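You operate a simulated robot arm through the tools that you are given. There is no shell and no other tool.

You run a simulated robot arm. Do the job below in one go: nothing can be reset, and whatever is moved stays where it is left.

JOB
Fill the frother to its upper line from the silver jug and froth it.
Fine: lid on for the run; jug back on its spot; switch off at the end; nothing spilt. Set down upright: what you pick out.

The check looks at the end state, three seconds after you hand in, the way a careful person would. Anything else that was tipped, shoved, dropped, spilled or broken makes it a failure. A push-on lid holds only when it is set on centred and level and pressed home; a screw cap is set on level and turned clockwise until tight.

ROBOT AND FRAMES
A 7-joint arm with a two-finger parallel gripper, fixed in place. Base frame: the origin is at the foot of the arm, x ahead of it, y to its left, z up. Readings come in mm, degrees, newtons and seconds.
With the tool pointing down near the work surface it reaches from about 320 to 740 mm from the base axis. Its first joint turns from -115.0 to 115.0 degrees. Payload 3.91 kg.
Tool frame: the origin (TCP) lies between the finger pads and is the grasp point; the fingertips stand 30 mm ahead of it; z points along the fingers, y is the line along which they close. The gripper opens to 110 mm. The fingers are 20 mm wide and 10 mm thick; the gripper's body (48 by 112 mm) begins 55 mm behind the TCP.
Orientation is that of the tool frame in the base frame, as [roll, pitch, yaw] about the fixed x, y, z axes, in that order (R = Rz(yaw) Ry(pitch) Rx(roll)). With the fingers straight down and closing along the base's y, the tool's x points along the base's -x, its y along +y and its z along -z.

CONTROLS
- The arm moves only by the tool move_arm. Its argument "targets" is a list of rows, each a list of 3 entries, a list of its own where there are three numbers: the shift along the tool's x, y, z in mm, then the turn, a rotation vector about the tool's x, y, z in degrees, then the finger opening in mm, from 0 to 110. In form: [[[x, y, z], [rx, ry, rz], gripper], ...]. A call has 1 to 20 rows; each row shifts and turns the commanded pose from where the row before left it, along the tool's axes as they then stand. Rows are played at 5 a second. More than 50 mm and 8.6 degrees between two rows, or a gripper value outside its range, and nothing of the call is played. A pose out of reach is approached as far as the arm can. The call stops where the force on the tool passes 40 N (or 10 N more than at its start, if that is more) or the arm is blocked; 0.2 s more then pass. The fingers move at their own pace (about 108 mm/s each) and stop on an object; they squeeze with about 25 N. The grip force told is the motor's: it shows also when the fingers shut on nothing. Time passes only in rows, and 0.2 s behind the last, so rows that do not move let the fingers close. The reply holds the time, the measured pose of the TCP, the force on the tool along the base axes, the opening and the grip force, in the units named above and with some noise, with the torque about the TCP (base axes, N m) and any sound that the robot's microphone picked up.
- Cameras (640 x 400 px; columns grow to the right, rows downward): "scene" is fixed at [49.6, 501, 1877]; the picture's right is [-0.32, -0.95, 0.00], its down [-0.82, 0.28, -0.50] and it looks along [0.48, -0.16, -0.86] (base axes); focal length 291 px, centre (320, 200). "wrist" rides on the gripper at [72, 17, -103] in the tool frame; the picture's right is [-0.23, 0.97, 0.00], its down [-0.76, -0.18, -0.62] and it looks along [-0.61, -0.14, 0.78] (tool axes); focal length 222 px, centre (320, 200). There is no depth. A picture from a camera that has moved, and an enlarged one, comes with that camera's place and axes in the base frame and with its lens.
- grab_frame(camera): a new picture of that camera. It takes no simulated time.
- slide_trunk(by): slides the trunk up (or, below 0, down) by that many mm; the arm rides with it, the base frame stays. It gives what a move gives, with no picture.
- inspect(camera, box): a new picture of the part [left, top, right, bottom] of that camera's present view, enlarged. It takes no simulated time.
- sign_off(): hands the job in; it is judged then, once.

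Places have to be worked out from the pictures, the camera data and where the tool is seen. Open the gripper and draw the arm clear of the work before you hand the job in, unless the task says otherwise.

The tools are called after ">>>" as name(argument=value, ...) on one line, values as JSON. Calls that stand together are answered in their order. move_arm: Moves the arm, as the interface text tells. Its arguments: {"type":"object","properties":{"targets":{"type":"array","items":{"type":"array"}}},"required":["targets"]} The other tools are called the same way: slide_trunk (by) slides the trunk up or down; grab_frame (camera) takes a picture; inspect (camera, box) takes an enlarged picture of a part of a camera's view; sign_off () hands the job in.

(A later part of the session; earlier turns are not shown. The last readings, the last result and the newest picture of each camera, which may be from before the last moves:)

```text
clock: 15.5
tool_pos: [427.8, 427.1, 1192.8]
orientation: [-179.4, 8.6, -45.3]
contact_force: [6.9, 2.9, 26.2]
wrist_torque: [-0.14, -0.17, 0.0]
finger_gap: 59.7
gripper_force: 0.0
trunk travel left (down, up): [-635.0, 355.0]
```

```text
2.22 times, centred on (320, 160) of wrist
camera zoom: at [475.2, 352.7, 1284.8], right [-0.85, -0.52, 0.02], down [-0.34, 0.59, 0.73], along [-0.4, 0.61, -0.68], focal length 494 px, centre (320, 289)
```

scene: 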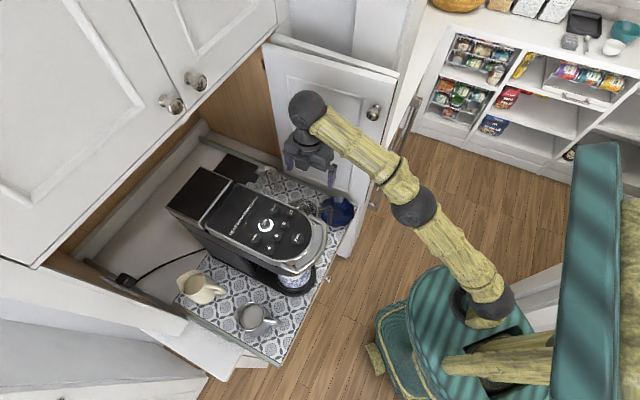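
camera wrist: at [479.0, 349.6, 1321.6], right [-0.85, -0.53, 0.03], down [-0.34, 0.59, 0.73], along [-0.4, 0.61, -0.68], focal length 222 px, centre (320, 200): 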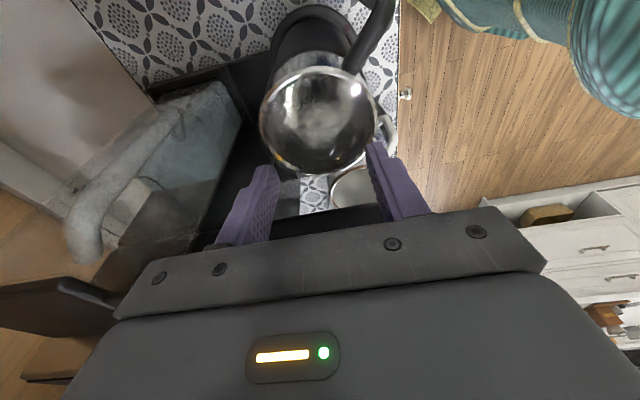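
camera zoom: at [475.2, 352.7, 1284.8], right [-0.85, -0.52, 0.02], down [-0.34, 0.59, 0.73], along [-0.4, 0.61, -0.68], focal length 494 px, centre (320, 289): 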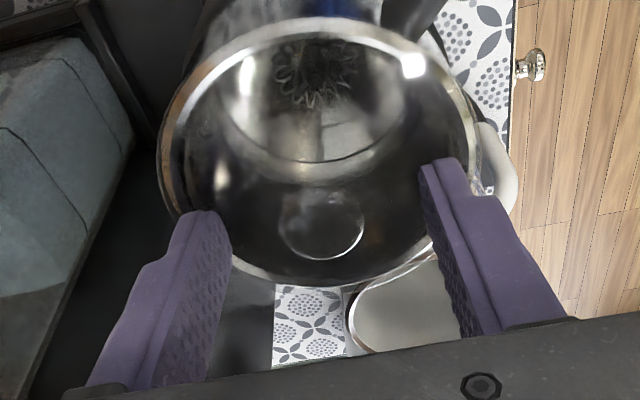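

Fingertips touched the lid's surface (26 N) at about z 1162. I back off 2.5 mm and close on the knob.

>>> move_arm(targets=[[[0, 0, -4.5], [0, 0, 0], 60], [[0, 0, 0], [0, 0, 0], 10], [[0, 0, 0], [0, 0, 0], 10], [[0, 0, 0], [0, 0, 0], 10]])

>>> inspect(camera="wrist", box=[220, 70, 420, 250])

```text
clock: 16.5
tool_pos: [425.9, 427.5, 1194.1]
orientation: [-179.8, 8.6, -45.2]
contact_force: [-2.8, -0.5, 12.8]
wrist_torque: [-0.02, 0.09, 0.0]
finger_gap: 20.5
gripper_force: 24.3
trunk travel left (down, up): [-635.0, 355.0]
```

```text
2.22 times, centred on (320, 160) of wrist
camera zoom: at [475.1, 353.5, 1286.7], right [-0.85, -0.53, 0.03], down [-0.34, 0.59, 0.73], along [-0.4, 0.61, -0.68], focal length 494 px, centre (320, 289)
```

zoom: 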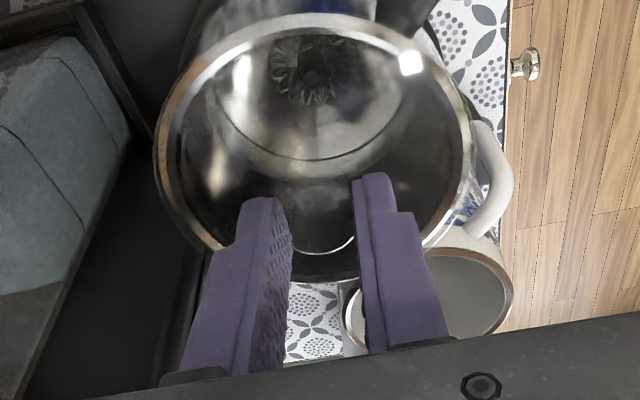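

Gripped at 20.5 mm. I lift slowly to see if the lid comes off.

>>> move_arm(targets=[[[0, 0, -3], [0, 0, 0], 10], [[0, 0, -3], [0, 0, 0], 10], [[0, 0, -4], [0, 0, 0], 10], [[0, 0, 0], [0, 0, 0], 10]])

>>> inspect(camera="wrist", box=[220, 70, 420, 250])

```text
clock: 17.5
tool_pos: [428.8, 425.7, 1203.6]
orientation: [-179.7, 8.5, -45.2]
contact_force: [-0.1, 0.0, -0.1]
wrist_torque: [0.02, 0.01, 0.0]
finger_gap: 21.4
gripper_force: 24.2
trunk travel left (down, up): [-635.0, 355.0]
heard: snap
```

```text
2.22 times, centred on (320, 160) of wrist
camera zoom: at [478.4, 352.1, 1296.8], right [-0.85, -0.53, 0.03], down [-0.34, 0.59, 0.73], along [-0.4, 0.61, -0.68], focal length 494 px, centre (320, 289)
```

zoom: 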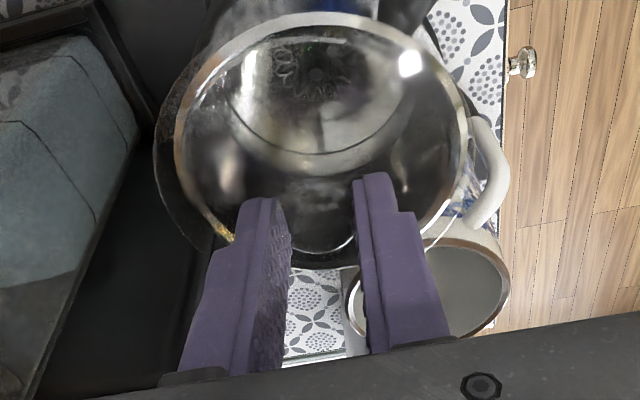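

A snap was heard and the lid is free, held at 21.4 mm. I raise it 45 mm, shift 50 mm to the right of the machine, keeping it level.

>>> move_arm(targets=[[[-3.35, 0, -22.25], [0, 0, 0], 10], [[-3.35, 0, -22.25], [0, 0, 0], 10], [[24.7, 0, -3.7], [0, 0, 0], 10], [[24.7, 0, -3.7], [0, 0, 0], 10], [[0, 0, 0], [0, 0, 0], 10]])

>>> grab_frame(camera="wrist")

>>> inspect(camera="scene", box=[260, 120, 360, 230])

```text
clock: 18.7
tool_pos: [464.4, 391.0, 1248.5]
orientation: [-179.8, 8.5, -45.2]
contact_force: [0.3, -0.3, 0.0]
wrist_torque: [-0.01, 0.04, 0.0]
finger_gap: 20.9
gripper_force: 24.8
trunk travel left (down, up): [-635.0, 355.0]
```

```text
taken
camera wrist: at [513.3, 317.4, 1340.6], right [-0.85, -0.53, 0.03], down [-0.34, 0.59, 0.73], along [-0.4, 0.61, -0.68], focal length 222 px, centre (320, 200)
```

wrist: 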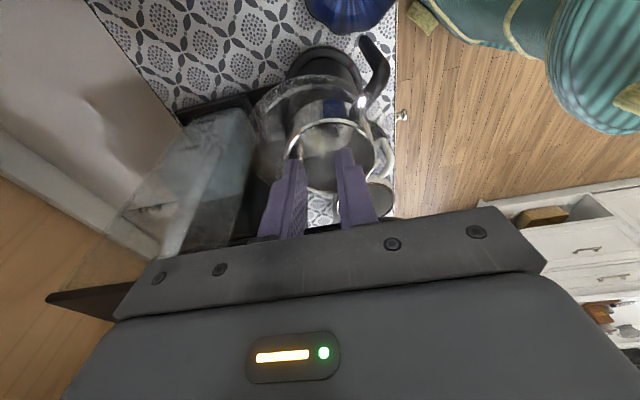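

```text
3.64 times, centred on (310, 175) of scene
camera zoom: at [49.6, 501.0, 1877.0], right [-0.32, -0.95, 0.0], down [-0.82, 0.28, -0.5], along [0.48, -0.16, -0.86], focal length 1057 px, centre (356, 291)
```

zoom: 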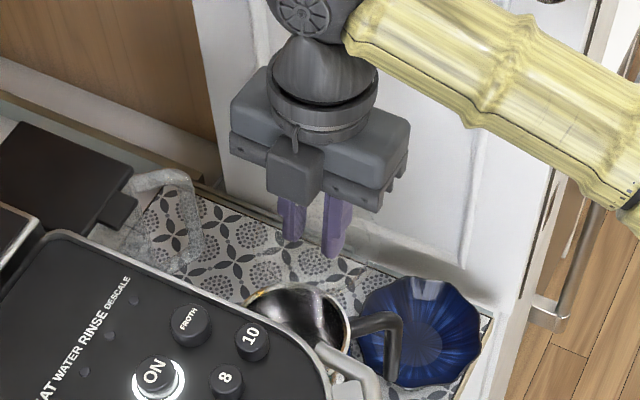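

The lid is clear of the frother and hangs level. Now I turn about the vertical by -90° (keeping the lid level) so the camera side faces the robot rather than the door.

>>> move_arm(targets=[[[0, 0, 0], [1.258, 0, 8.4], 10], [[0, 0, 0], [1.258, 0, 8.4], 10], [[0, 0, 0], [1.258, 0, 8.4], 10], [[0, 0, 0], [1.258, 0, 8.4], 10], [[0, 0, 0], [1.258, 0, 8.4], 10], [[0, 0, 0], [1.258, 0, 8.4], 10], [[0, 0, 0], [1.258, 0, 8.4], 10], [[0, 0, 0], [1.258, 0, 8.4], 10], [[0, 0, 0], [1.258, 0, 8.4], 10], [[0, 0, 0], [1.258, 0, 8.4], 10], [[0, 0, 0], [0.74, 0, 5], 10], [[0, 0, 0], [0, 0, 0], 10]])

>>> grab_frame(camera="wrist")

>>> inspect(camera="scene", box=[260, 120, 360, 230])

```text
clock: 21.3
tool_pos: [463.6, 391.6, 1251.3]
orientation: [-179.9, 8.7, -135.4]
contact_force: [0.7, 0.1, -0.4]
wrist_torque: [0.03, 0.01, -0.01]
finger_gap: 20.7
gripper_force: 25.2
trunk travel left (down, up): [-635.0, 355.0]
```

```text
taken
camera wrist: at [389.5, 341.8, 1341.8], right [-0.52, 0.85, 0.03], down [0.59, 0.34, 0.73], along [0.61, 0.4, -0.68], focal length 222 px, centre (320, 200)
```

wrist: 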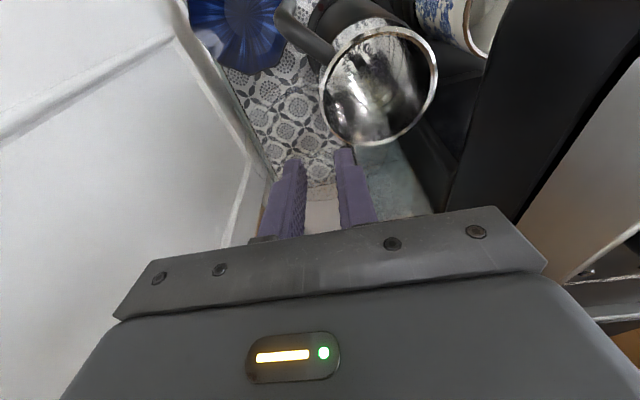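

```text
3.64 times, centred on (310, 175) of scene
camera zoom: at [49.6, 501.0, 1877.0], right [-0.32, -0.95, 0.0], down [-0.82, 0.28, -0.5], along [0.48, -0.16, -0.86], focal length 1057 px, centre (356, 291)
```

zoom: 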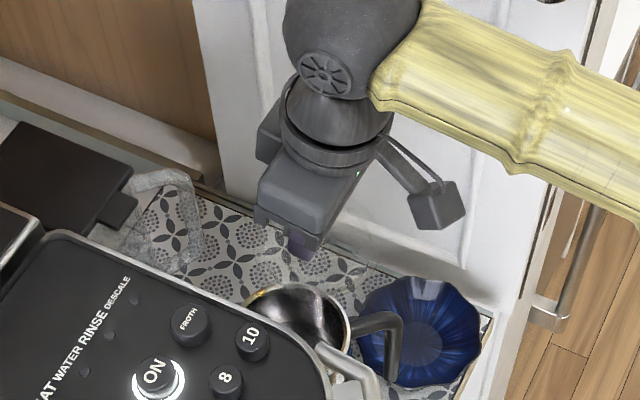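

The lid is still held. While here, I zoom into the open frother to see its lines.

>>> inspect(camera="wrist", box=[310, 15, 450, 155])

>>> inspect(camera="wrist", box=[180, 0, 420, 250])

>>> inspect(camera="scene", box=[320, 188, 365, 240])

```text
2.86 times, centred on (380, 85) of wrist
camera zoom: at [389.5, 341.8, 1341.8], right [-0.52, 0.85, 0.03], down [0.59, 0.34, 0.73], along [0.61, 0.4, -0.68], focal length 635 px, centre (149, 529)
```

zoom: 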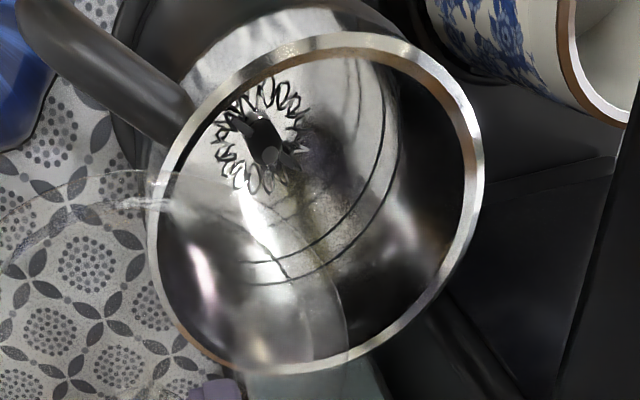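

```text
1.60 times, centred on (300, 125) of wrist
camera zoom: at [389.5, 341.8, 1341.8], right [-0.52, 0.85, 0.03], down [0.59, 0.34, 0.73], along [0.61, 0.4, -0.68], focal length 355 px, centre (352, 320)
```

zoom: 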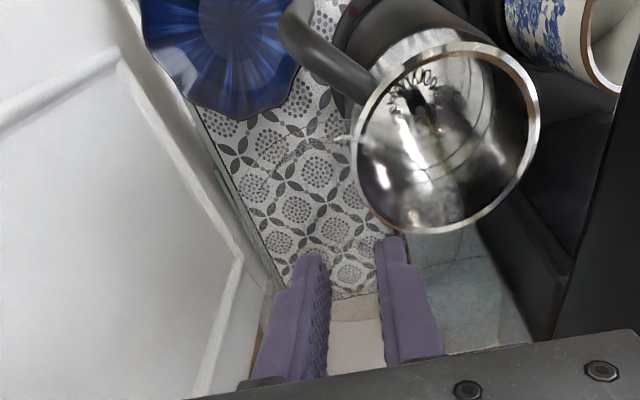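

```text
7.69 times, centred on (342, 214) of scene
camera zoom: at [49.6, 501.0, 1877.0], right [-0.32, -0.95, 0.0], down [-0.82, 0.28, -0.5], along [0.48, -0.16, -0.86], focal length 2236 px, centre (147, 92)
```

zoom: 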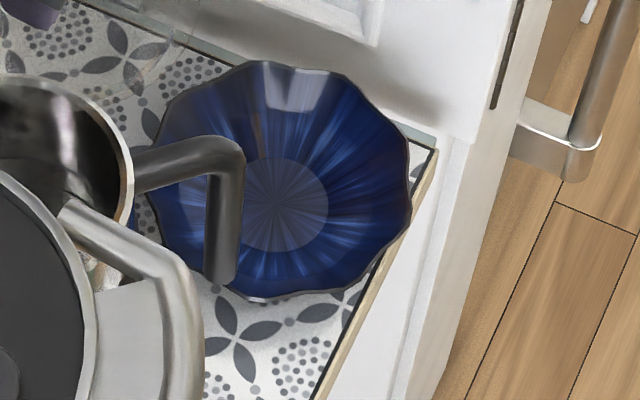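

Two lines are visible in the frother's wall. Now I move the lid right and then back over the free part of the mat (right rear), still high.

>>> move_arm(targets=[[[0, -34.5, 0], [0, 0, 0], 10], [[0, -34.5, 0], [0, 0, 0], 10], [[-27.4, 0, 4.1], [0, 0, 0], 10], [[-27.4, 0, 4.1], [0, 0, 0], 10], [[-27.4, 0, 4.1], [0, 0, 0], 10], [[0, 0, 0], [0, 0, 0], 10]])

>>> inspect(camera="scene", box=[260, 80, 400, 230])

>>> grab_frame(camera="wrist")

```text
clock: 22.7
tool_pos: [542.6, 371.9, 1248.7]
orientation: [-180.0, 8.8, -135.4]
contact_force: [0.2, -0.1, 0.2]
wrist_torque: [-0.01, 0.01, 0.01]
finger_gap: 20.5
gripper_force: 25.4
out of reach, approached as far as the arm can: row 4, 5
trunk travel left (down, up): [-635.0, 355.0]
```

```text
2.67 times, centred on (330, 155) of scene
camera zoom: at [49.6, 501.0, 1877.0], right [-0.32, -0.95, 0.0], down [-0.82, 0.28, -0.5], along [0.48, -0.16, -0.86], focal length 775 px, centre (293, 320)
```

zoom: 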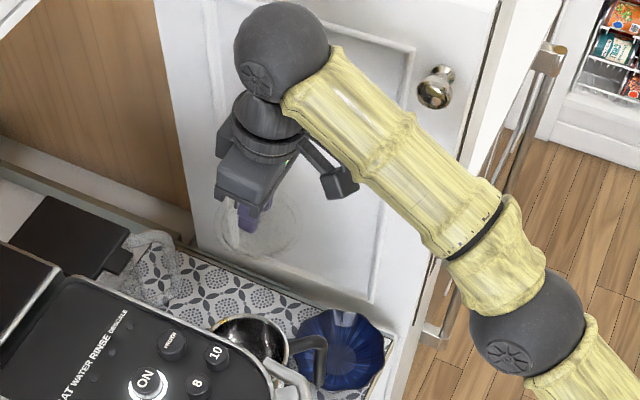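

```text
taken
camera wrist: at [468.2, 323.2, 1340.7], right [-0.53, 0.85, 0.04], down [0.59, 0.34, 0.73], along [0.61, 0.41, -0.68], focal length 222 px, centre (320, 200)
```

wrist: 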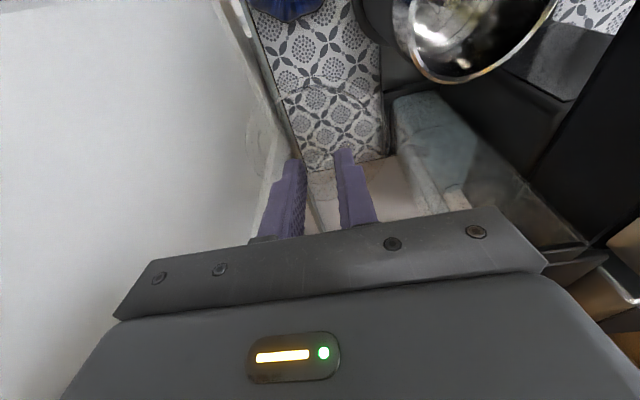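

Out of horizontal reach at this arm height (now at about (543, 372)). I lower the arm by 50 mm and see where it settles.

>>> move_arm(targets=[[[3.7, 0, 24.7], [0, 0, 0], 10], [[3.7, 0, 24.7], [0, 0, 0], 10], [[0, 0, 0], [0, 0, 0], 10]])

```text
clock: 23.5
tool_pos: [542.4, 373.9, 1196.7]
orientation: [-180.0, 8.7, -135.4]
contact_force: [0.1, 0.3, 0.2]
wrist_torque: [0.04, 0.0, 0.0]
finger_gap: 20.5
gripper_force: 25.2
trunk travel left (down, up): [-635.0, 355.0]
```

The commanded pose followed the measured one. Now forward another 42 mm.

>>> move_arm(targets=[[[-20.8, 0, 3.1], [0, 0, 0], 10], [[-20.8, 0, 3.1], [0, 0, 0], 10], [[0, 0, 0], [0, 0, 0], 10]])

>>> grab_frame(camera="wrist")

```text
clock: 24.3
tool_pos: [566.8, 397.5, 1193.3]
orientation: [180.0, 8.6, -135.2]
contact_force: [0.3, 1.5, -0.3]
wrist_torque: [0.01, -0.01, -0.01]
finger_gap: 20.5
gripper_force: 24.9
out of reach, approached as far as the arm can: row 2
trunk travel left (down, up): [-635.0, 355.0]
```

```text
taken
camera wrist: at [492.9, 349.4, 1284.9], right [-0.53, 0.85, 0.03], down [0.59, 0.34, 0.73], along [0.61, 0.4, -0.68], focal length 222 px, centre (320, 200)
```

wrist: 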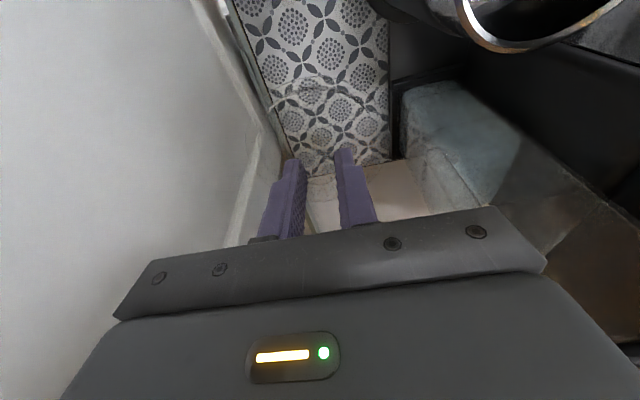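

At n≈682, l≈120: the lid is over the free mat, about 30 mm clear of the bowl and of the tank. I lower the trunk by 170 mm.

>>> slide_trunk(by=-170)

>>> grab_frame(camera="wrist")

>>> inspect(camera="scene", box=[240, 100, 400, 250])

```text
clock: 26.2
tool_pos: [565.6, 397.2, 1022.7]
orientation: [-179.9, 8.7, -135.2]
contact_force: [0.7, 0.3, -0.2]
wrist_torque: [-0.02, 0.0, 0.0]
finger_gap: 20.4
gripper_force: 25.0
trunk travel left (down, up): [-465.0, 525.0]
```

```text
taken
camera wrist: at [492.2, 348.3, 1115.8], right [-0.53, 0.85, 0.03], down [0.59, 0.34, 0.73], along [0.61, 0.41, -0.68], focal length 222 px, centre (320, 200)
```

wrist: 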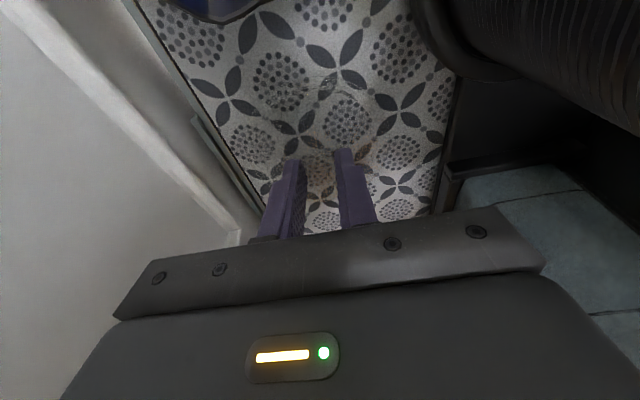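

```text
2.67 times, centred on (320, 175) of scene
camera zoom: at [49.6, 501.0, 1877.0], right [-0.32, -0.95, 0.0], down [-0.82, 0.28, -0.5], along [0.48, -0.16, -0.86], focal length 775 px, centre (320, 267)
```

zoom: 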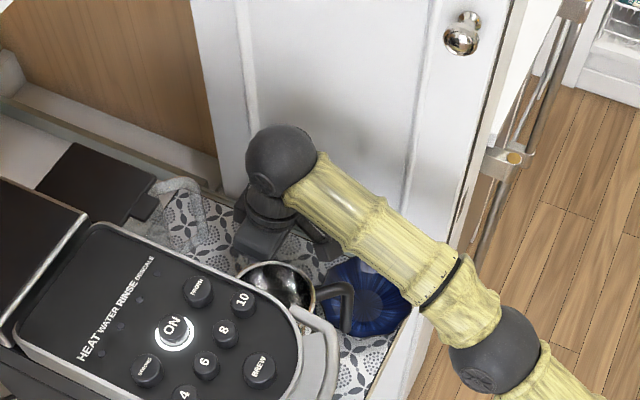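

Clear so far. I descend in small steps until the lid touches the mat.

>>> move_arm(targets=[[[1.5, 0, 9.9], [0, 0, 0], 10], [[1.5, 0, 9.9], [0, 0, 0], 10], [[0, 0, 0], [0, 0, 0], 10]])

>>> inspect(camera="wrist", box=[180, 20, 460, 240])

```text
clock: 27.0
tool_pos: [565.3, 396.8, 1012.3]
orientation: [-179.9, 9.9, -135.3]
contact_force: [0.2, -1.2, 12.2]
wrist_torque: [-0.23, 0.24, 0.04]
finger_gap: 20.7
gripper_force: 25.3
trunk travel left (down, up): [-465.0, 525.0]
stopped in row 3: the force on the tool passed its limit at 42 N (the readings are from after the stop); the commanded pose is now the measured one
```

```text
1.82 times, centred on (320, 130) of wrist
camera zoom: at [489.7, 346.5, 1102.5], right [-0.53, 0.85, 0.04], down [0.58, 0.33, 0.75], along [0.62, 0.41, -0.67], focal length 404 px, centre (320, 327)
```

zoom: 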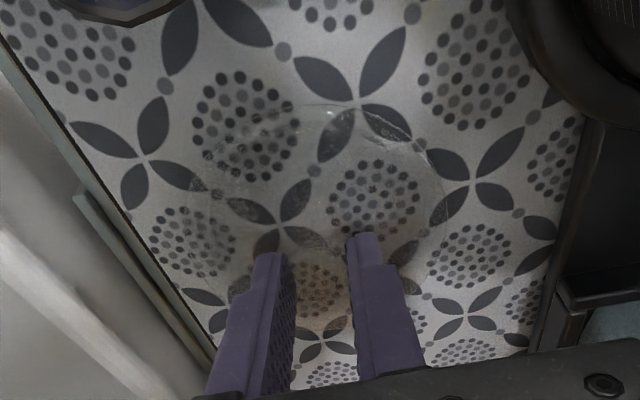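

The lid touched down (TCP z≈1012, so the mat lies at about z 960). I release the knob and lift away.

>>> move_arm(targets=[[[0, 0, 0], [0, 0, 0], 40], [[0, 0, 0], [0, 0, 0], 60], [[0, 0, 0], [0, 0, 0], 60]])

>>> inspect(camera="wrist", box=[180, 20, 460, 240])

```text
clock: 27.8
tool_pos: [565.4, 397.3, 1011.2]
orientation: [-180.0, 9.8, -135.3]
contact_force: [1.6, -1.2, 18.1]
wrist_torque: [-0.08, 0.08, 0.01]
finger_gap: 58.5
gripper_force: 0.1
trunk travel left (down, up): [-465.0, 525.0]
```

```text
1.82 times, centred on (320, 130) of wrist
camera zoom: at [489.9, 346.3, 1101.7], right [-0.53, 0.85, 0.04], down [0.58, 0.33, 0.74], along [0.62, 0.41, -0.67], focal length 404 px, centre (320, 327)
```

zoom: 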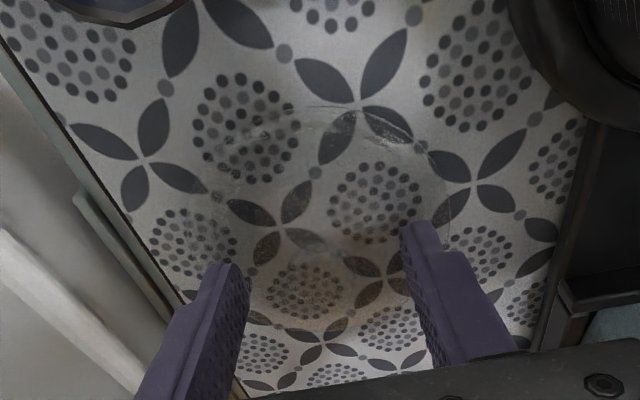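

The fingers are open with tips still resting on the lid's edge; I lift 20 mm straight up and look at the lid.

>>> move_arm(targets=[[[-1.7, 0, -9.85], [0, 0, 0], 60], [[-1.7, 0, -9.85], [0, 0, 0], 60], [[-1.7, 0, -9.85], [0, 0, 0], 60], [[-6.8, 0, -39.4], [0, 0, 0], 60], [[0, 0, 0], [0, 0, 0], 60]])

>>> inspect(camera="wrist", box=[200, 40, 440, 240])

```text
clock: 29.0
tool_pos: [549.4, 383.4, 1065.3]
orientation: [-179.9, 9.6, -135.3]
contact_force: [-0.3, 0.7, -0.8]
wrist_torque: [0.02, 0.0, 0.03]
finger_gap: 59.7
gripper_force: 0.1
out of reach, approached as far as the arm can: row 3, 4
trunk travel left (down, up): [-465.0, 525.0]
```

```text
2.00 times, centred on (320, 140) of wrist
camera zoom: at [473.9, 333.2, 1157.4], right [-0.53, 0.85, 0.04], down [0.58, 0.33, 0.74], along [0.62, 0.41, -0.67], focal length 444 px, centre (320, 320)
```

zoom: 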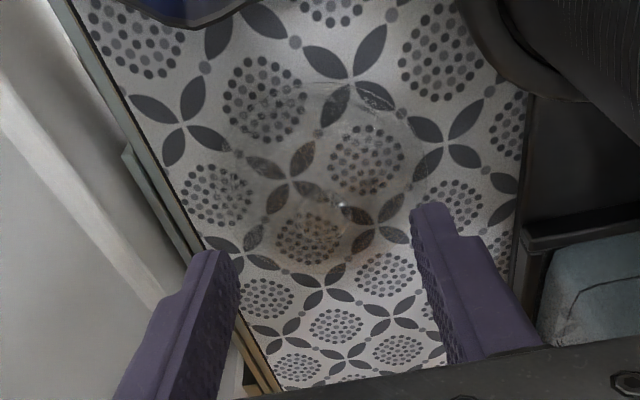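

I check the lid more closely.

>>> inspect(camera="wrist", box=[260, 70, 390, 180])

>>> inspect(camera="scene", box=[285, 165, 335, 200])

```text
3.64 times, centred on (325, 125) of wrist
camera zoom: at [473.9, 333.2, 1157.4], right [-0.53, 0.85, 0.04], down [0.58, 0.33, 0.74], along [0.62, 0.41, -0.67], focal length 808 px, centre (302, 473)
```

zoom: 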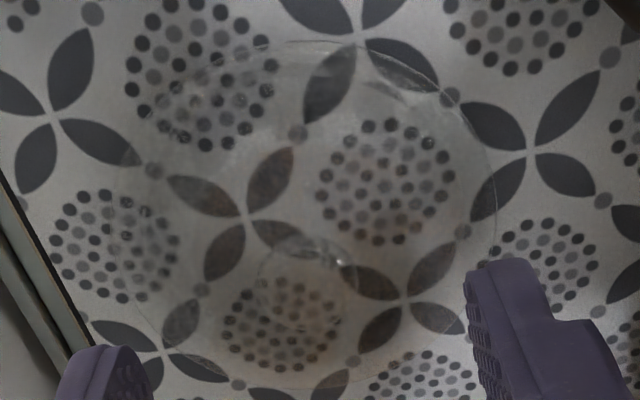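

```text
11.43 times, centred on (310, 182) of scene
camera zoom: at [49.6, 501.0, 1877.0], right [-0.32, -0.95, 0.0], down [-0.82, 0.28, -0.5], along [0.48, -0.16, -0.86], focal length 3322 px, centre (434, 400)
```

zoom: 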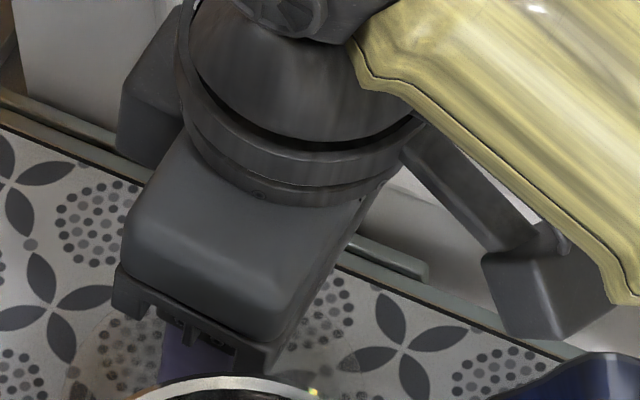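

The lid lies upright and level on the mat at about (565, 397), knob at z≈998. Now I raise the trunk to leave the nook.

>>> slide_trunk(by=290)

>>> grab_frame(camera="scene")

```text
clock: 31.9
tool_pos: [550.2, 382.8, 1354.8]
orientation: [-179.9, 9.6, -135.4]
contact_force: [-0.2, 0.5, -0.4]
wrist_torque: [-0.02, -0.02, -0.03]
finger_gap: 60.0
gripper_force: 0.0
trunk travel left (down, up): [-755.0, 235.0]
```

```text
taken
```

scene: 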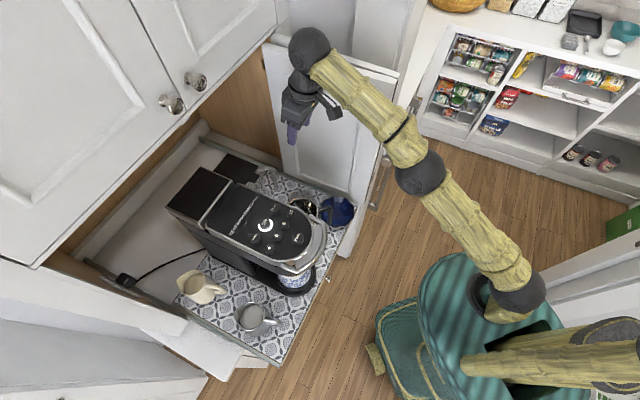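

Clear. I retract toward the robot by 160 mm and shift left 90 mm.

>>> move_arm(targets=[[[39.4, 0, -6.7], [0, 0, 0], 60], [[39.4, 0, -6.7], [0, 0, 0], 60], [[39.4, 0, -6.7], [0, 0, 0], 60], [[39.4, 0, -6.7], [0, 0, 0], 60], [[0, 45, 0], [0, 0, 0], 60], [[0, 45, 0], [0, 0, 0], 60], [[0, 0, 0], [0, 0, 0], 60]])

>>> grab_frame(camera="wrist")

```text
clock: 33.5
tool_pos: [371.9, 334.8, 1355.8]
orientation: [180.0, 9.6, -135.3]
contact_force: [0.0, -0.5, -0.4]
wrist_torque: [0.0, 0.02, 0.0]
finger_gap: 59.8
gripper_force: 0.0
trunk travel left (down, up): [-755.0, 235.0]
```

```text
taken
camera wrist: at [296.6, 284.3, 1447.2], right [-0.53, 0.85, 0.04], down [0.58, 0.33, 0.74], along [0.62, 0.41, -0.67], focal length 222 px, centre (320, 200)
```

wrist: 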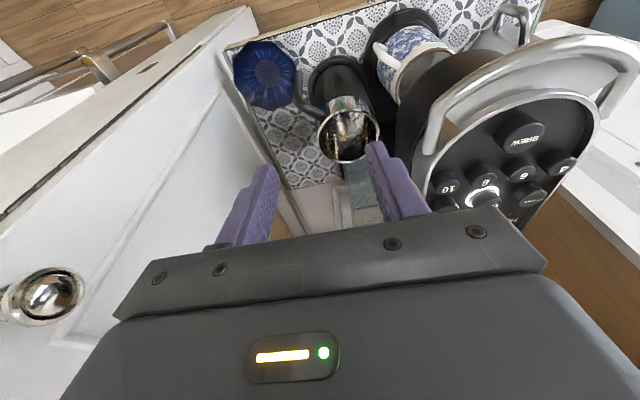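

I zoom on the frother interior and the machine head edge for clearance estimates.

>>> inspect(camera="wrist", box=[305, 80, 395, 170])

>>> inspect(camera="wrist", box=[300, 0, 640, 220])

```text
4.44 times, centred on (350, 125) of wrist
camera zoom: at [296.6, 284.3, 1447.2], right [-0.53, 0.85, 0.04], down [0.58, 0.33, 0.74], along [0.62, 0.41, -0.67], focal length 987 px, centre (187, 533)
```

zoom: 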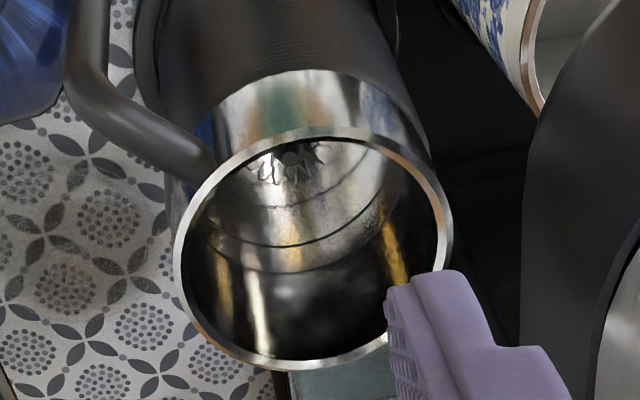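

```text
1.82 times, centred on (470, 110) of wrist
camera zoom: at [296.6, 284.3, 1447.2], right [-0.53, 0.85, 0.04], down [0.58, 0.33, 0.74], along [0.62, 0.41, -0.67], focal length 404 px, centre (47, 364)
```

zoom: 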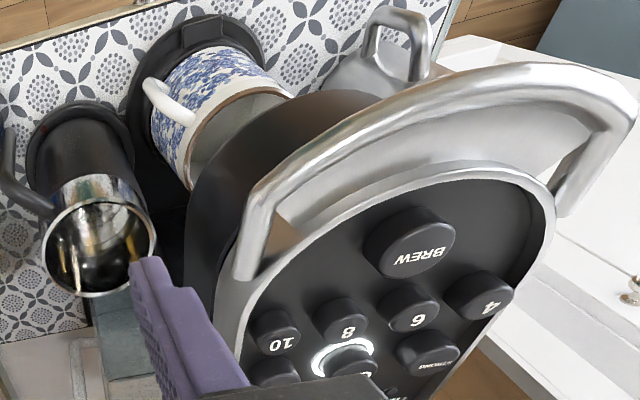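

>>> inspect(camera="wrist", box=[345, 105, 370, 150])

>>> inspect(camera="scene", box=[288, 194, 322, 220])

```text
8.89 times, centred on (358, 128) of wrist
camera zoom: at [296.6, 284.3, 1447.2], right [-0.53, 0.85, 0.04], down [0.58, 0.33, 0.74], along [0.62, 0.41, -0.67], focal length 1974 px, centre (-13, 844)
```

zoom: 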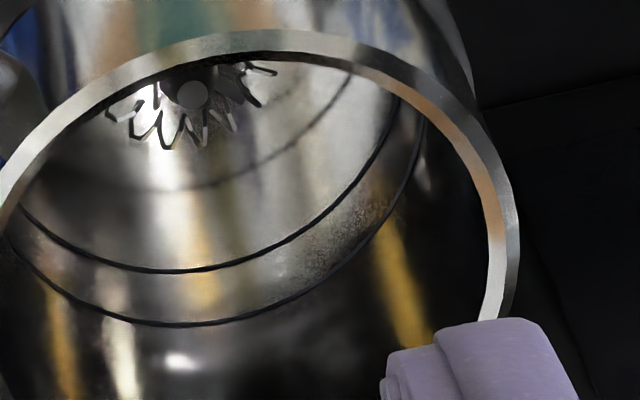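

```text
15.38 times, centred on (305, 207) of scene
camera zoom: at [49.6, 501.0, 1877.0], right [-0.32, -0.95, 0.0], down [-0.82, 0.28, -0.5], along [0.48, -0.16, -0.86], focal length 4473 px, centre (551, 92)
```

zoom: 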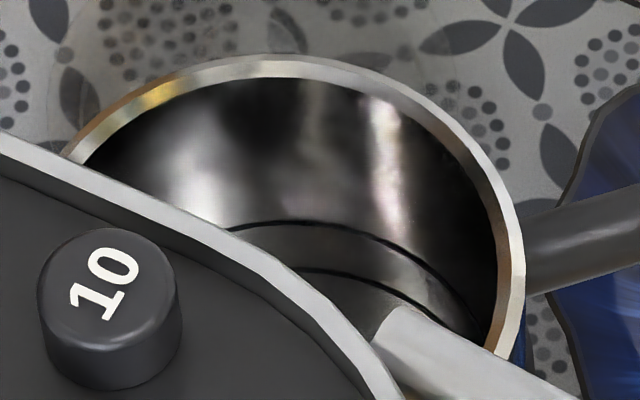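

The lines are at about z 1099 (upper) and 1081 (lower), cup bottom ≈1050, rim 1148 – so some 300 ml. Before choosing how to grip the jug, I test in free air how far the tool can tilt inward here.

>>> move_arm(targets=[[[0, 0, 0], [0, 8.5, 0], 60], [[0, 0, 0], [0, 8.5, 0], 60], [[0, 0, 0], [0, 8.5, 0], 60], [[0, 0, 0], [0, 8.5, 0], 60], [[0, 0, 0], [0, 0, 0], 60]])

>>> grab_frame(camera="scene")

```text
clock: 34.7
tool_pos: [372.2, 333.9, 1356.6]
orientation: [-179.9, -21.6, -135.4]
contact_force: [-0.2, 0.3, 1.0]
wrist_torque: [-0.01, 0.0, 0.02]
finger_gap: 59.9
gripper_force: 0.0
out of reach, approached as far as the arm can: row 4
trunk travel left (down, up): [-755.0, 235.0]
```

```text
taken
```

scene: 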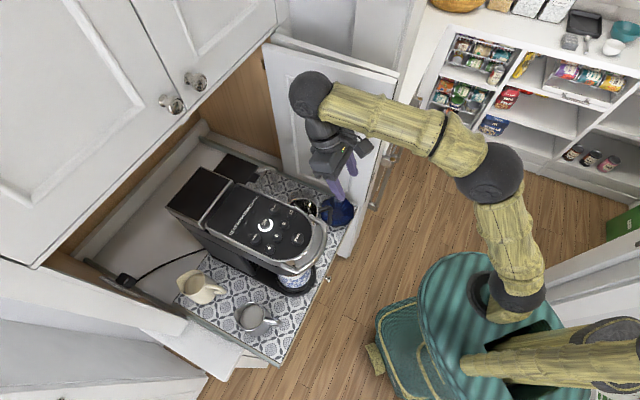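

That limit is reach (the wrist goes outward at this height); with the trunk higher relative to the tool it should do better. I raise the trunk fully and lower the arm correspondingly.

>>> slide_trunk(by=230)

>>> move_arm(targets=[[[-13.9, 0, 37.4], [0, 0, 0], 60], [[-13.9, 0, 37.4], [0, 0, 0], 60], [[-13.9, 0, 37.4], [0, 0, 0], 60], [[-13.9, 0, 37.4], [0, 0, 0], 60], [[-13.9, 0, 37.4], [0, 0, 0], 60], [[0, 0, 0], [0, 8.5, 0], 60], [[0, 0, 0], [0, 8.5, 0], 60], [[0, 0, 0], [0, 8.5, 0], 60], [[0, 0, 0], [0, 0, 0], 60]])

>>> grab_frame(camera="scene")

```text
clock: 37.1
tool_pos: [371.6, 333.7, 1585.2]
orientation: [-179.9, -21.5, -135.5]
contact_force: [-0.8, 0.3, 1.2]
wrist_torque: [-0.02, 0.03, 0.0]
finger_gap: 60.1
gripper_force: 0.0
trunk travel left (down, up): [-985.0, 5.0]
```

```text
clock: 39.1
tool_pos: [369.7, 330.3, 1386.2]
orientation: [-179.8, -47.1, -135.5]
contact_force: [-0.7, -0.1, 0.0]
wrist_torque: [0.02, -0.01, 0.01]
finger_gap: 60.2
gripper_force: 0.1
trunk travel left (down, up): [-985.0, 5.0]
```

```text
taken
```

scene: 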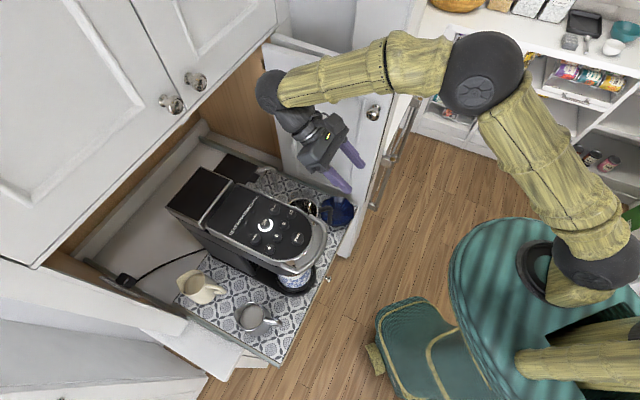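

47° inward reached. I continue tilting to see the limit.

>>> move_arm(targets=[[[0, 0, 0], [0, 8.5, 0], 60], [[0, 0, 0], [0, 8.5, 0], 60], [[0, 0, 0], [0, 8.5, 0], 60], [[0, 0, 0], [0, 8.5, 0], 60], [[0, 0, 0], [0, 8.5, 0], 60], [[0, 0, 0], [0, 0, 0], 60]])

>>> grab_frame(camera="scene")

```text
clock: 40.5
tool_pos: [369.9, 330.1, 1387.2]
orientation: [-179.9, -52.6, -135.4]
contact_force: [-0.1, 0.7, -0.2]
wrist_torque: [0.01, 0.0, -0.01]
finger_gap: 60.1
gripper_force: 0.1
out of reach, approached as far as the arm can: row 1, 2, 3, 4, 5
trunk travel left (down, up): [-985.0, 5.0]
```

```text
taken
```

scene: 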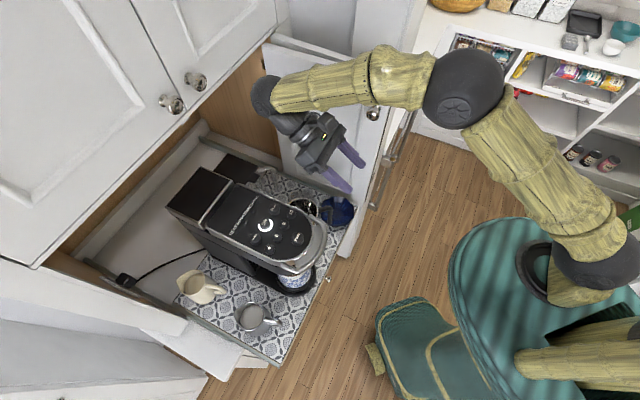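

The inward tilt limit is about 52°. So I'd grip the jug body from above with the tool leaning outward (about 30-40°), giving ~85-90° of pouring tilt. I straighten up and swing left to look at the jug.

>>> move_arm(targets=[[[0, 0, 0], [0, -8.5, 0], 110], [[0, 0, 0], [0, -8.5, 0], 110], [[0, 0, 0], [0, -8.5, 0], 110], [[0, 0, 0], [0, -8.5, 0], 110], [[0, 0, 0], [0, -8.5, 0], 110], [[0, 0, 0], [0, -8.5, 0], 110], [[0, 0, 0], [0, -1.6, 0], 110], [[0, 45, 0], [0, 0, 0], 110], [[0, 45, 0], [0, 0, 0], 110], [[0, 45, 0], [0, 0, 0], 110], [[0, 45, 0], [0, 0, 0], 110], [[0, 45, 0], [0, 0, 0], 110], [[0, 45, 0], [0, 0, 0], 110], [[0, 0, 0], [0, 0, 0], 110]])

>>> grab_frame(camera="wrist")

>>> grab_frame(camera="scene")

```text
clock: 43.5
tool_pos: [179.9, 522.7, 1385.3]
orientation: [-180.0, 0.2, -135.3]
contact_force: [0.1, -0.4, -0.2]
wrist_torque: [0.04, 0.02, 0.01]
finger_gap: 110.1
gripper_force: 0.0
trunk travel left (down, up): [-985.0, 5.0]
```

```text
taken
camera wrist: at [116.0, 484.0, 1489.9], right [-0.52, 0.85, 0.0], down [0.67, 0.41, 0.62], along [0.53, 0.33, -0.78], focal length 222 px, centre (320, 200)
```

wrist: 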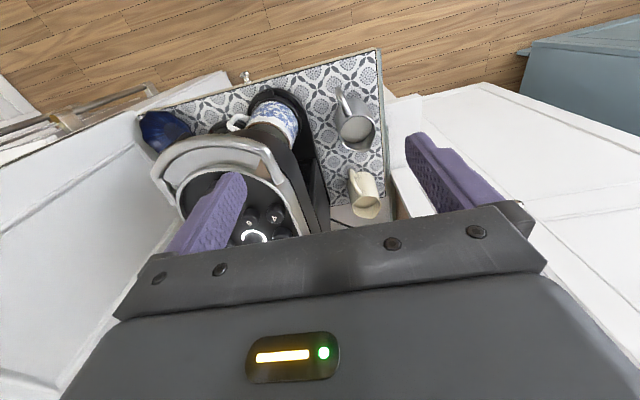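

```text
taken
```

scene: 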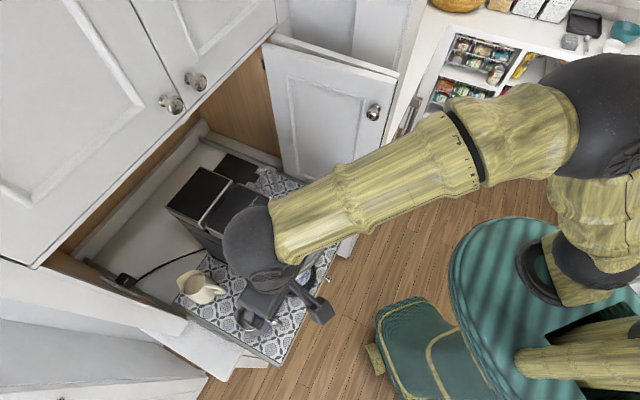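

I zoom on the silver jug.

>>> inspect(camera="wrist", box=[310, 70, 410, 160])

>>> move_arm(targets=[[[25, 40, 0], [0, 0, 0], 110], [[0, 10, 40], [0, 0, 0], 110], [[0, 0, 40], [0, 0, 0], 110], [[0, 0, 0], [0, 0, 0], 110]])

>>> grab_frame(camera="wrist")

```text
4.44 times, centred on (360, 115) of wrist
camera zoom: at [116.0, 484.0, 1489.9], right [-0.52, 0.85, 0.0], down [0.67, 0.41, 0.62], along [0.53, 0.33, -0.78], focal length 987 px, centre (142, 578)
```

zoom: 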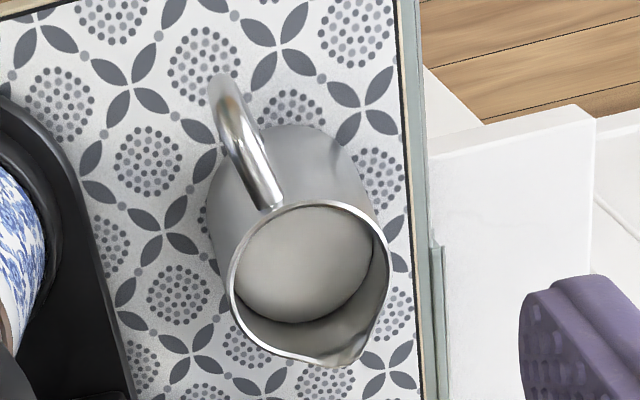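

```text
clock: 44.5
tool_pos: [124.4, 541.4, 1307.1]
orientation: [-179.9, 0.1, -135.3]
contact_force: [0.2, -0.3, 0.0]
wrist_torque: [0.0, -0.01, -0.03]
finger_gap: 109.8
gripper_force: 0.0
trunk travel left (down, up): [-985.0, 5.0]
```

```text
taken
camera wrist: at [61.1, 502.5, 1411.2], right [-0.52, 0.85, 0.0], down [0.67, 0.41, 0.62], along [0.53, 0.33, -0.78], focal length 222 px, centre (320, 200)
```

wrist: 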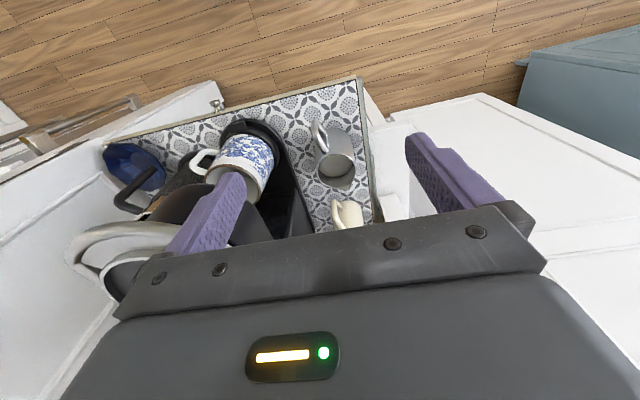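

>>> inspect(camera="wrist", box=[285, 100, 385, 200])

>>> inspect(camera="wrist", box=[260, 60, 420, 240])

```text
4.00 times, centred on (335, 150) of wrist
camera zoom: at [61.1, 502.5, 1411.2], right [-0.52, 0.85, 0.0], down [0.67, 0.41, 0.62], along [0.53, 0.33, -0.78], focal length 888 px, centre (260, 400)
```

zoom: 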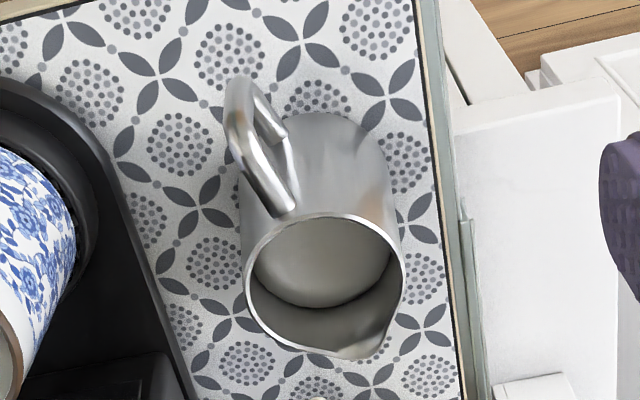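

```text
2.22 times, centred on (340, 150) of wrist
camera zoom: at [61.1, 502.5, 1411.2], right [-0.52, 0.85, 0.0], down [0.67, 0.41, 0.62], along [0.53, 0.33, -0.78], focal length 494 px, centre (276, 311)
```

zoom: 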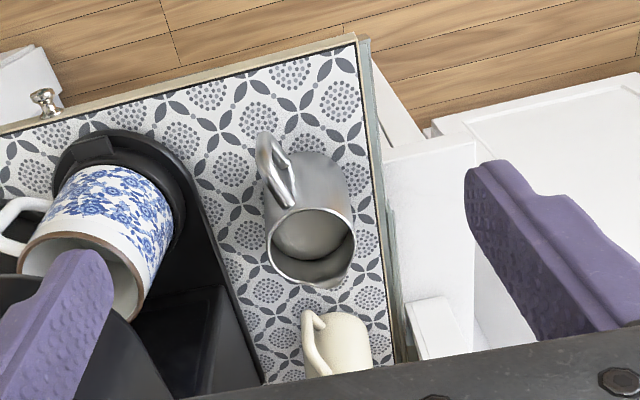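

The jug: rim centre ≈ (220, 634, 1074), rim Ø70, base Ø~86, spout towards azimuth ≈58°, milk about 36 mm below the rim. I test the outward tilt here (no contact), to know the available range.

>>> move_arm(targets=[[[0, 0, 0], [0, -8.5, 0], 110], [[0, 0, 0], [0, -8.5, 0], 110], [[0, 0, 0], [0, -8.5, 0], 110], [[0, 0, 0], [0, -8.5, 0], 110], [[0, 0, 0], [0, 0, 0], 110]])

>>> grab_frame(camera="wrist")

```text
clock: 45.7
tool_pos: [138.6, 541.4, 1308.8]
orientation: [179.6, 34.2, -136.7]
contact_force: [0.1, -0.6, -0.3]
wrist_torque: [0.01, 0.01, 0.0]
finger_gap: 109.9
gripper_force: 0.1
trunk travel left (down, up): [-985.0, 5.0]
```

```text
taken
camera wrist: at [41.7, 471.7, 1356.0], right [-0.53, 0.84, 0.13], down [0.33, 0.06, 0.94], along [0.78, 0.55, -0.31], focal length 222 px, centre (320, 200)
```

wrist: 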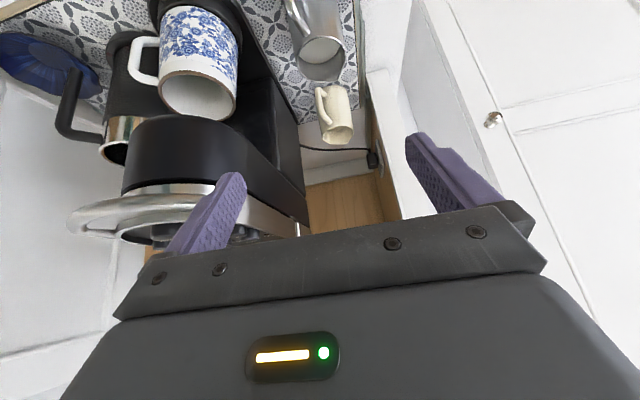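

Outward 34° works here. I lower 130 mm and yaw 15° to see the jug's side profile and handle.

>>> move_arm(targets=[[[0, 0, 0], [-4.2, 0, -6.2], 110], [[0, 0, 0], [-4.2, 0, -6.2], 110], [[24.4, 0, 35.9], [0, 0, 0], 110], [[24.4, 0, 35.9], [0, 0, 0], 110], [[24.4, 0, 35.9], [0, 0, 0], 110], [[0, 0, 0], [0, 0, 0], 110]])

>>> grab_frame(camera="wrist")

```text
clock: 47.1
tool_pos: [144.3, 542.1, 1188.2]
orientation: [178.8, 34.9, -123.0]
contact_force: [-0.2, -0.9, 0.2]
wrist_torque: [0.04, 0.04, 0.0]
finger_gap: 110.0
gripper_force: 0.0
trunk travel left (down, up): [-985.0, 5.0]
```

```text
taken
camera wrist: at [67.1, 450.6, 1232.5], right [-0.72, 0.68, 0.15], down [0.31, 0.12, 0.94], along [0.62, 0.73, -0.3], focal length 222 px, centre (320, 200)
```

wrist: 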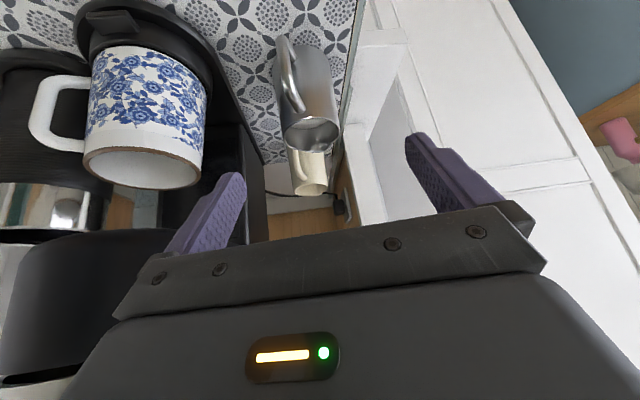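

>>> inspect(camera="wrist", box=[255, 20, 375, 200])

>>> inspect(camera="wrist", box=[265, 25, 355, 160])

```text
2.22 times, centred on (315, 110) of wrist
camera zoom: at [67.1, 450.6, 1232.5], right [-0.72, 0.68, 0.15], down [0.31, 0.12, 0.94], along [0.62, 0.73, -0.3], focal length 494 px, centre (331, 400)
```

zoom: 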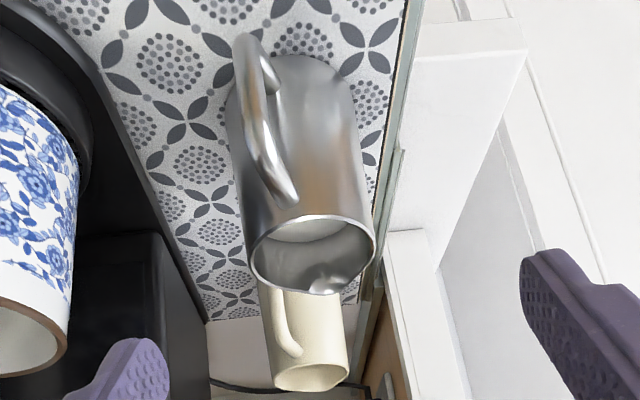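

```text
2.96 times, centred on (310, 92) of wrist
camera zoom: at [67.1, 450.6, 1232.5], right [-0.72, 0.68, 0.15], down [0.31, 0.12, 0.94], along [0.62, 0.73, -0.3], focal length 658 px, centre (350, 518)
```

zoom: 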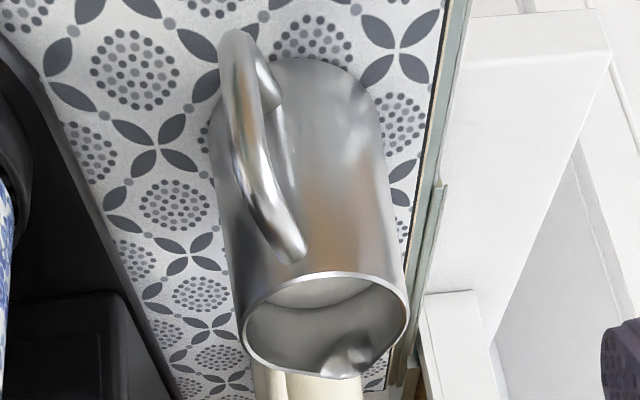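

The handle sits below the rim. I plan: tool tilt ~32° outward toward azimuth 62°, fingers on both sides of the jug body at z≈1003 (near its centre of mass). First I trim the orientation.

>>> move_arm(targets=[[[0, 0, 0], [-1.6, 2.9, -4.1], 100], [[0, 0, 0], [0, 0, 0], 100]])

```text
clock: 47.7
tool_pos: [126.0, 540.9, 1175.8]
orientation: [-178.8, 31.0, -115.3]
contact_force: [-0.9, -0.1, 0.4]
wrist_torque: [-0.01, -0.01, 0.0]
finger_gap: 100.2
gripper_force: 0.0
trunk travel left (down, up): [-985.0, 5.0]
```

>>> move_arm(targets=[[[0, 0, 0], [0.2, -0.5, 2.3], 100], [[0, 0, 0], [0, 0, 0], 100]])

```text
clock: 48.3
tool_pos: [126.5, 541.1, 1175.3]
orientation: [179.9, 31.6, -118.2]
contact_force: [0.3, 0.0, -0.1]
wrist_torque: [-0.03, 0.02, 0.0]
finger_gap: 100.2
gripper_force: 0.0
trunk travel left (down, up): [-985.0, 5.0]
```

Orientation is right (θ=31.6°, azimuth 62°). I go to the pre-grasp 100 mm back along the tool axis.

>>> move_arm(targets=[[[-11.45, -19.15, 41.5], [0, 0, 0], 100], [[-11.45, -19.15, 41.5], [0, 0, 0], 100], [[0, 0, 0], [0, 0, 0], 100]])

>>> grab_frame(camera="wrist")

```text
clock: 49.1
tool_pos: [185.1, 577.5, 1119.1]
orientation: [180.0, 31.6, -118.0]
contact_force: [-0.1, -0.5, 0.2]
wrist_torque: [0.0, -0.03, -0.03]
finger_gap: 99.8
gripper_force: 0.0
trunk travel left (down, up): [-985.0, 5.0]
```

```text
taken
camera wrist: at [115.8, 483.4, 1169.6], right [-0.77, 0.63, 0.12], down [0.31, 0.2, 0.93], along [0.56, 0.75, -0.35], focal length 222 px, centre (320, 200)
```

wrist: 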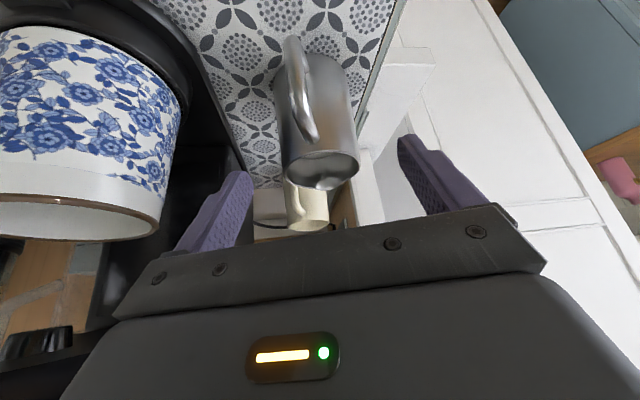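

>>> inspect(camera="wrist", box=[260, 30, 380, 200])

```text
2.35 times, centred on (320, 115) of wrist
camera zoom: at [115.8, 483.4, 1169.6], right [-0.77, 0.63, 0.12], down [0.31, 0.2, 0.93], along [0.56, 0.75, -0.35], focal length 523 px, centre (320, 400)
```

zoom: 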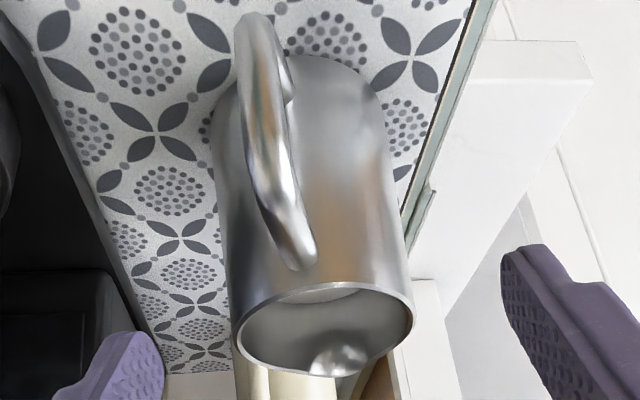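

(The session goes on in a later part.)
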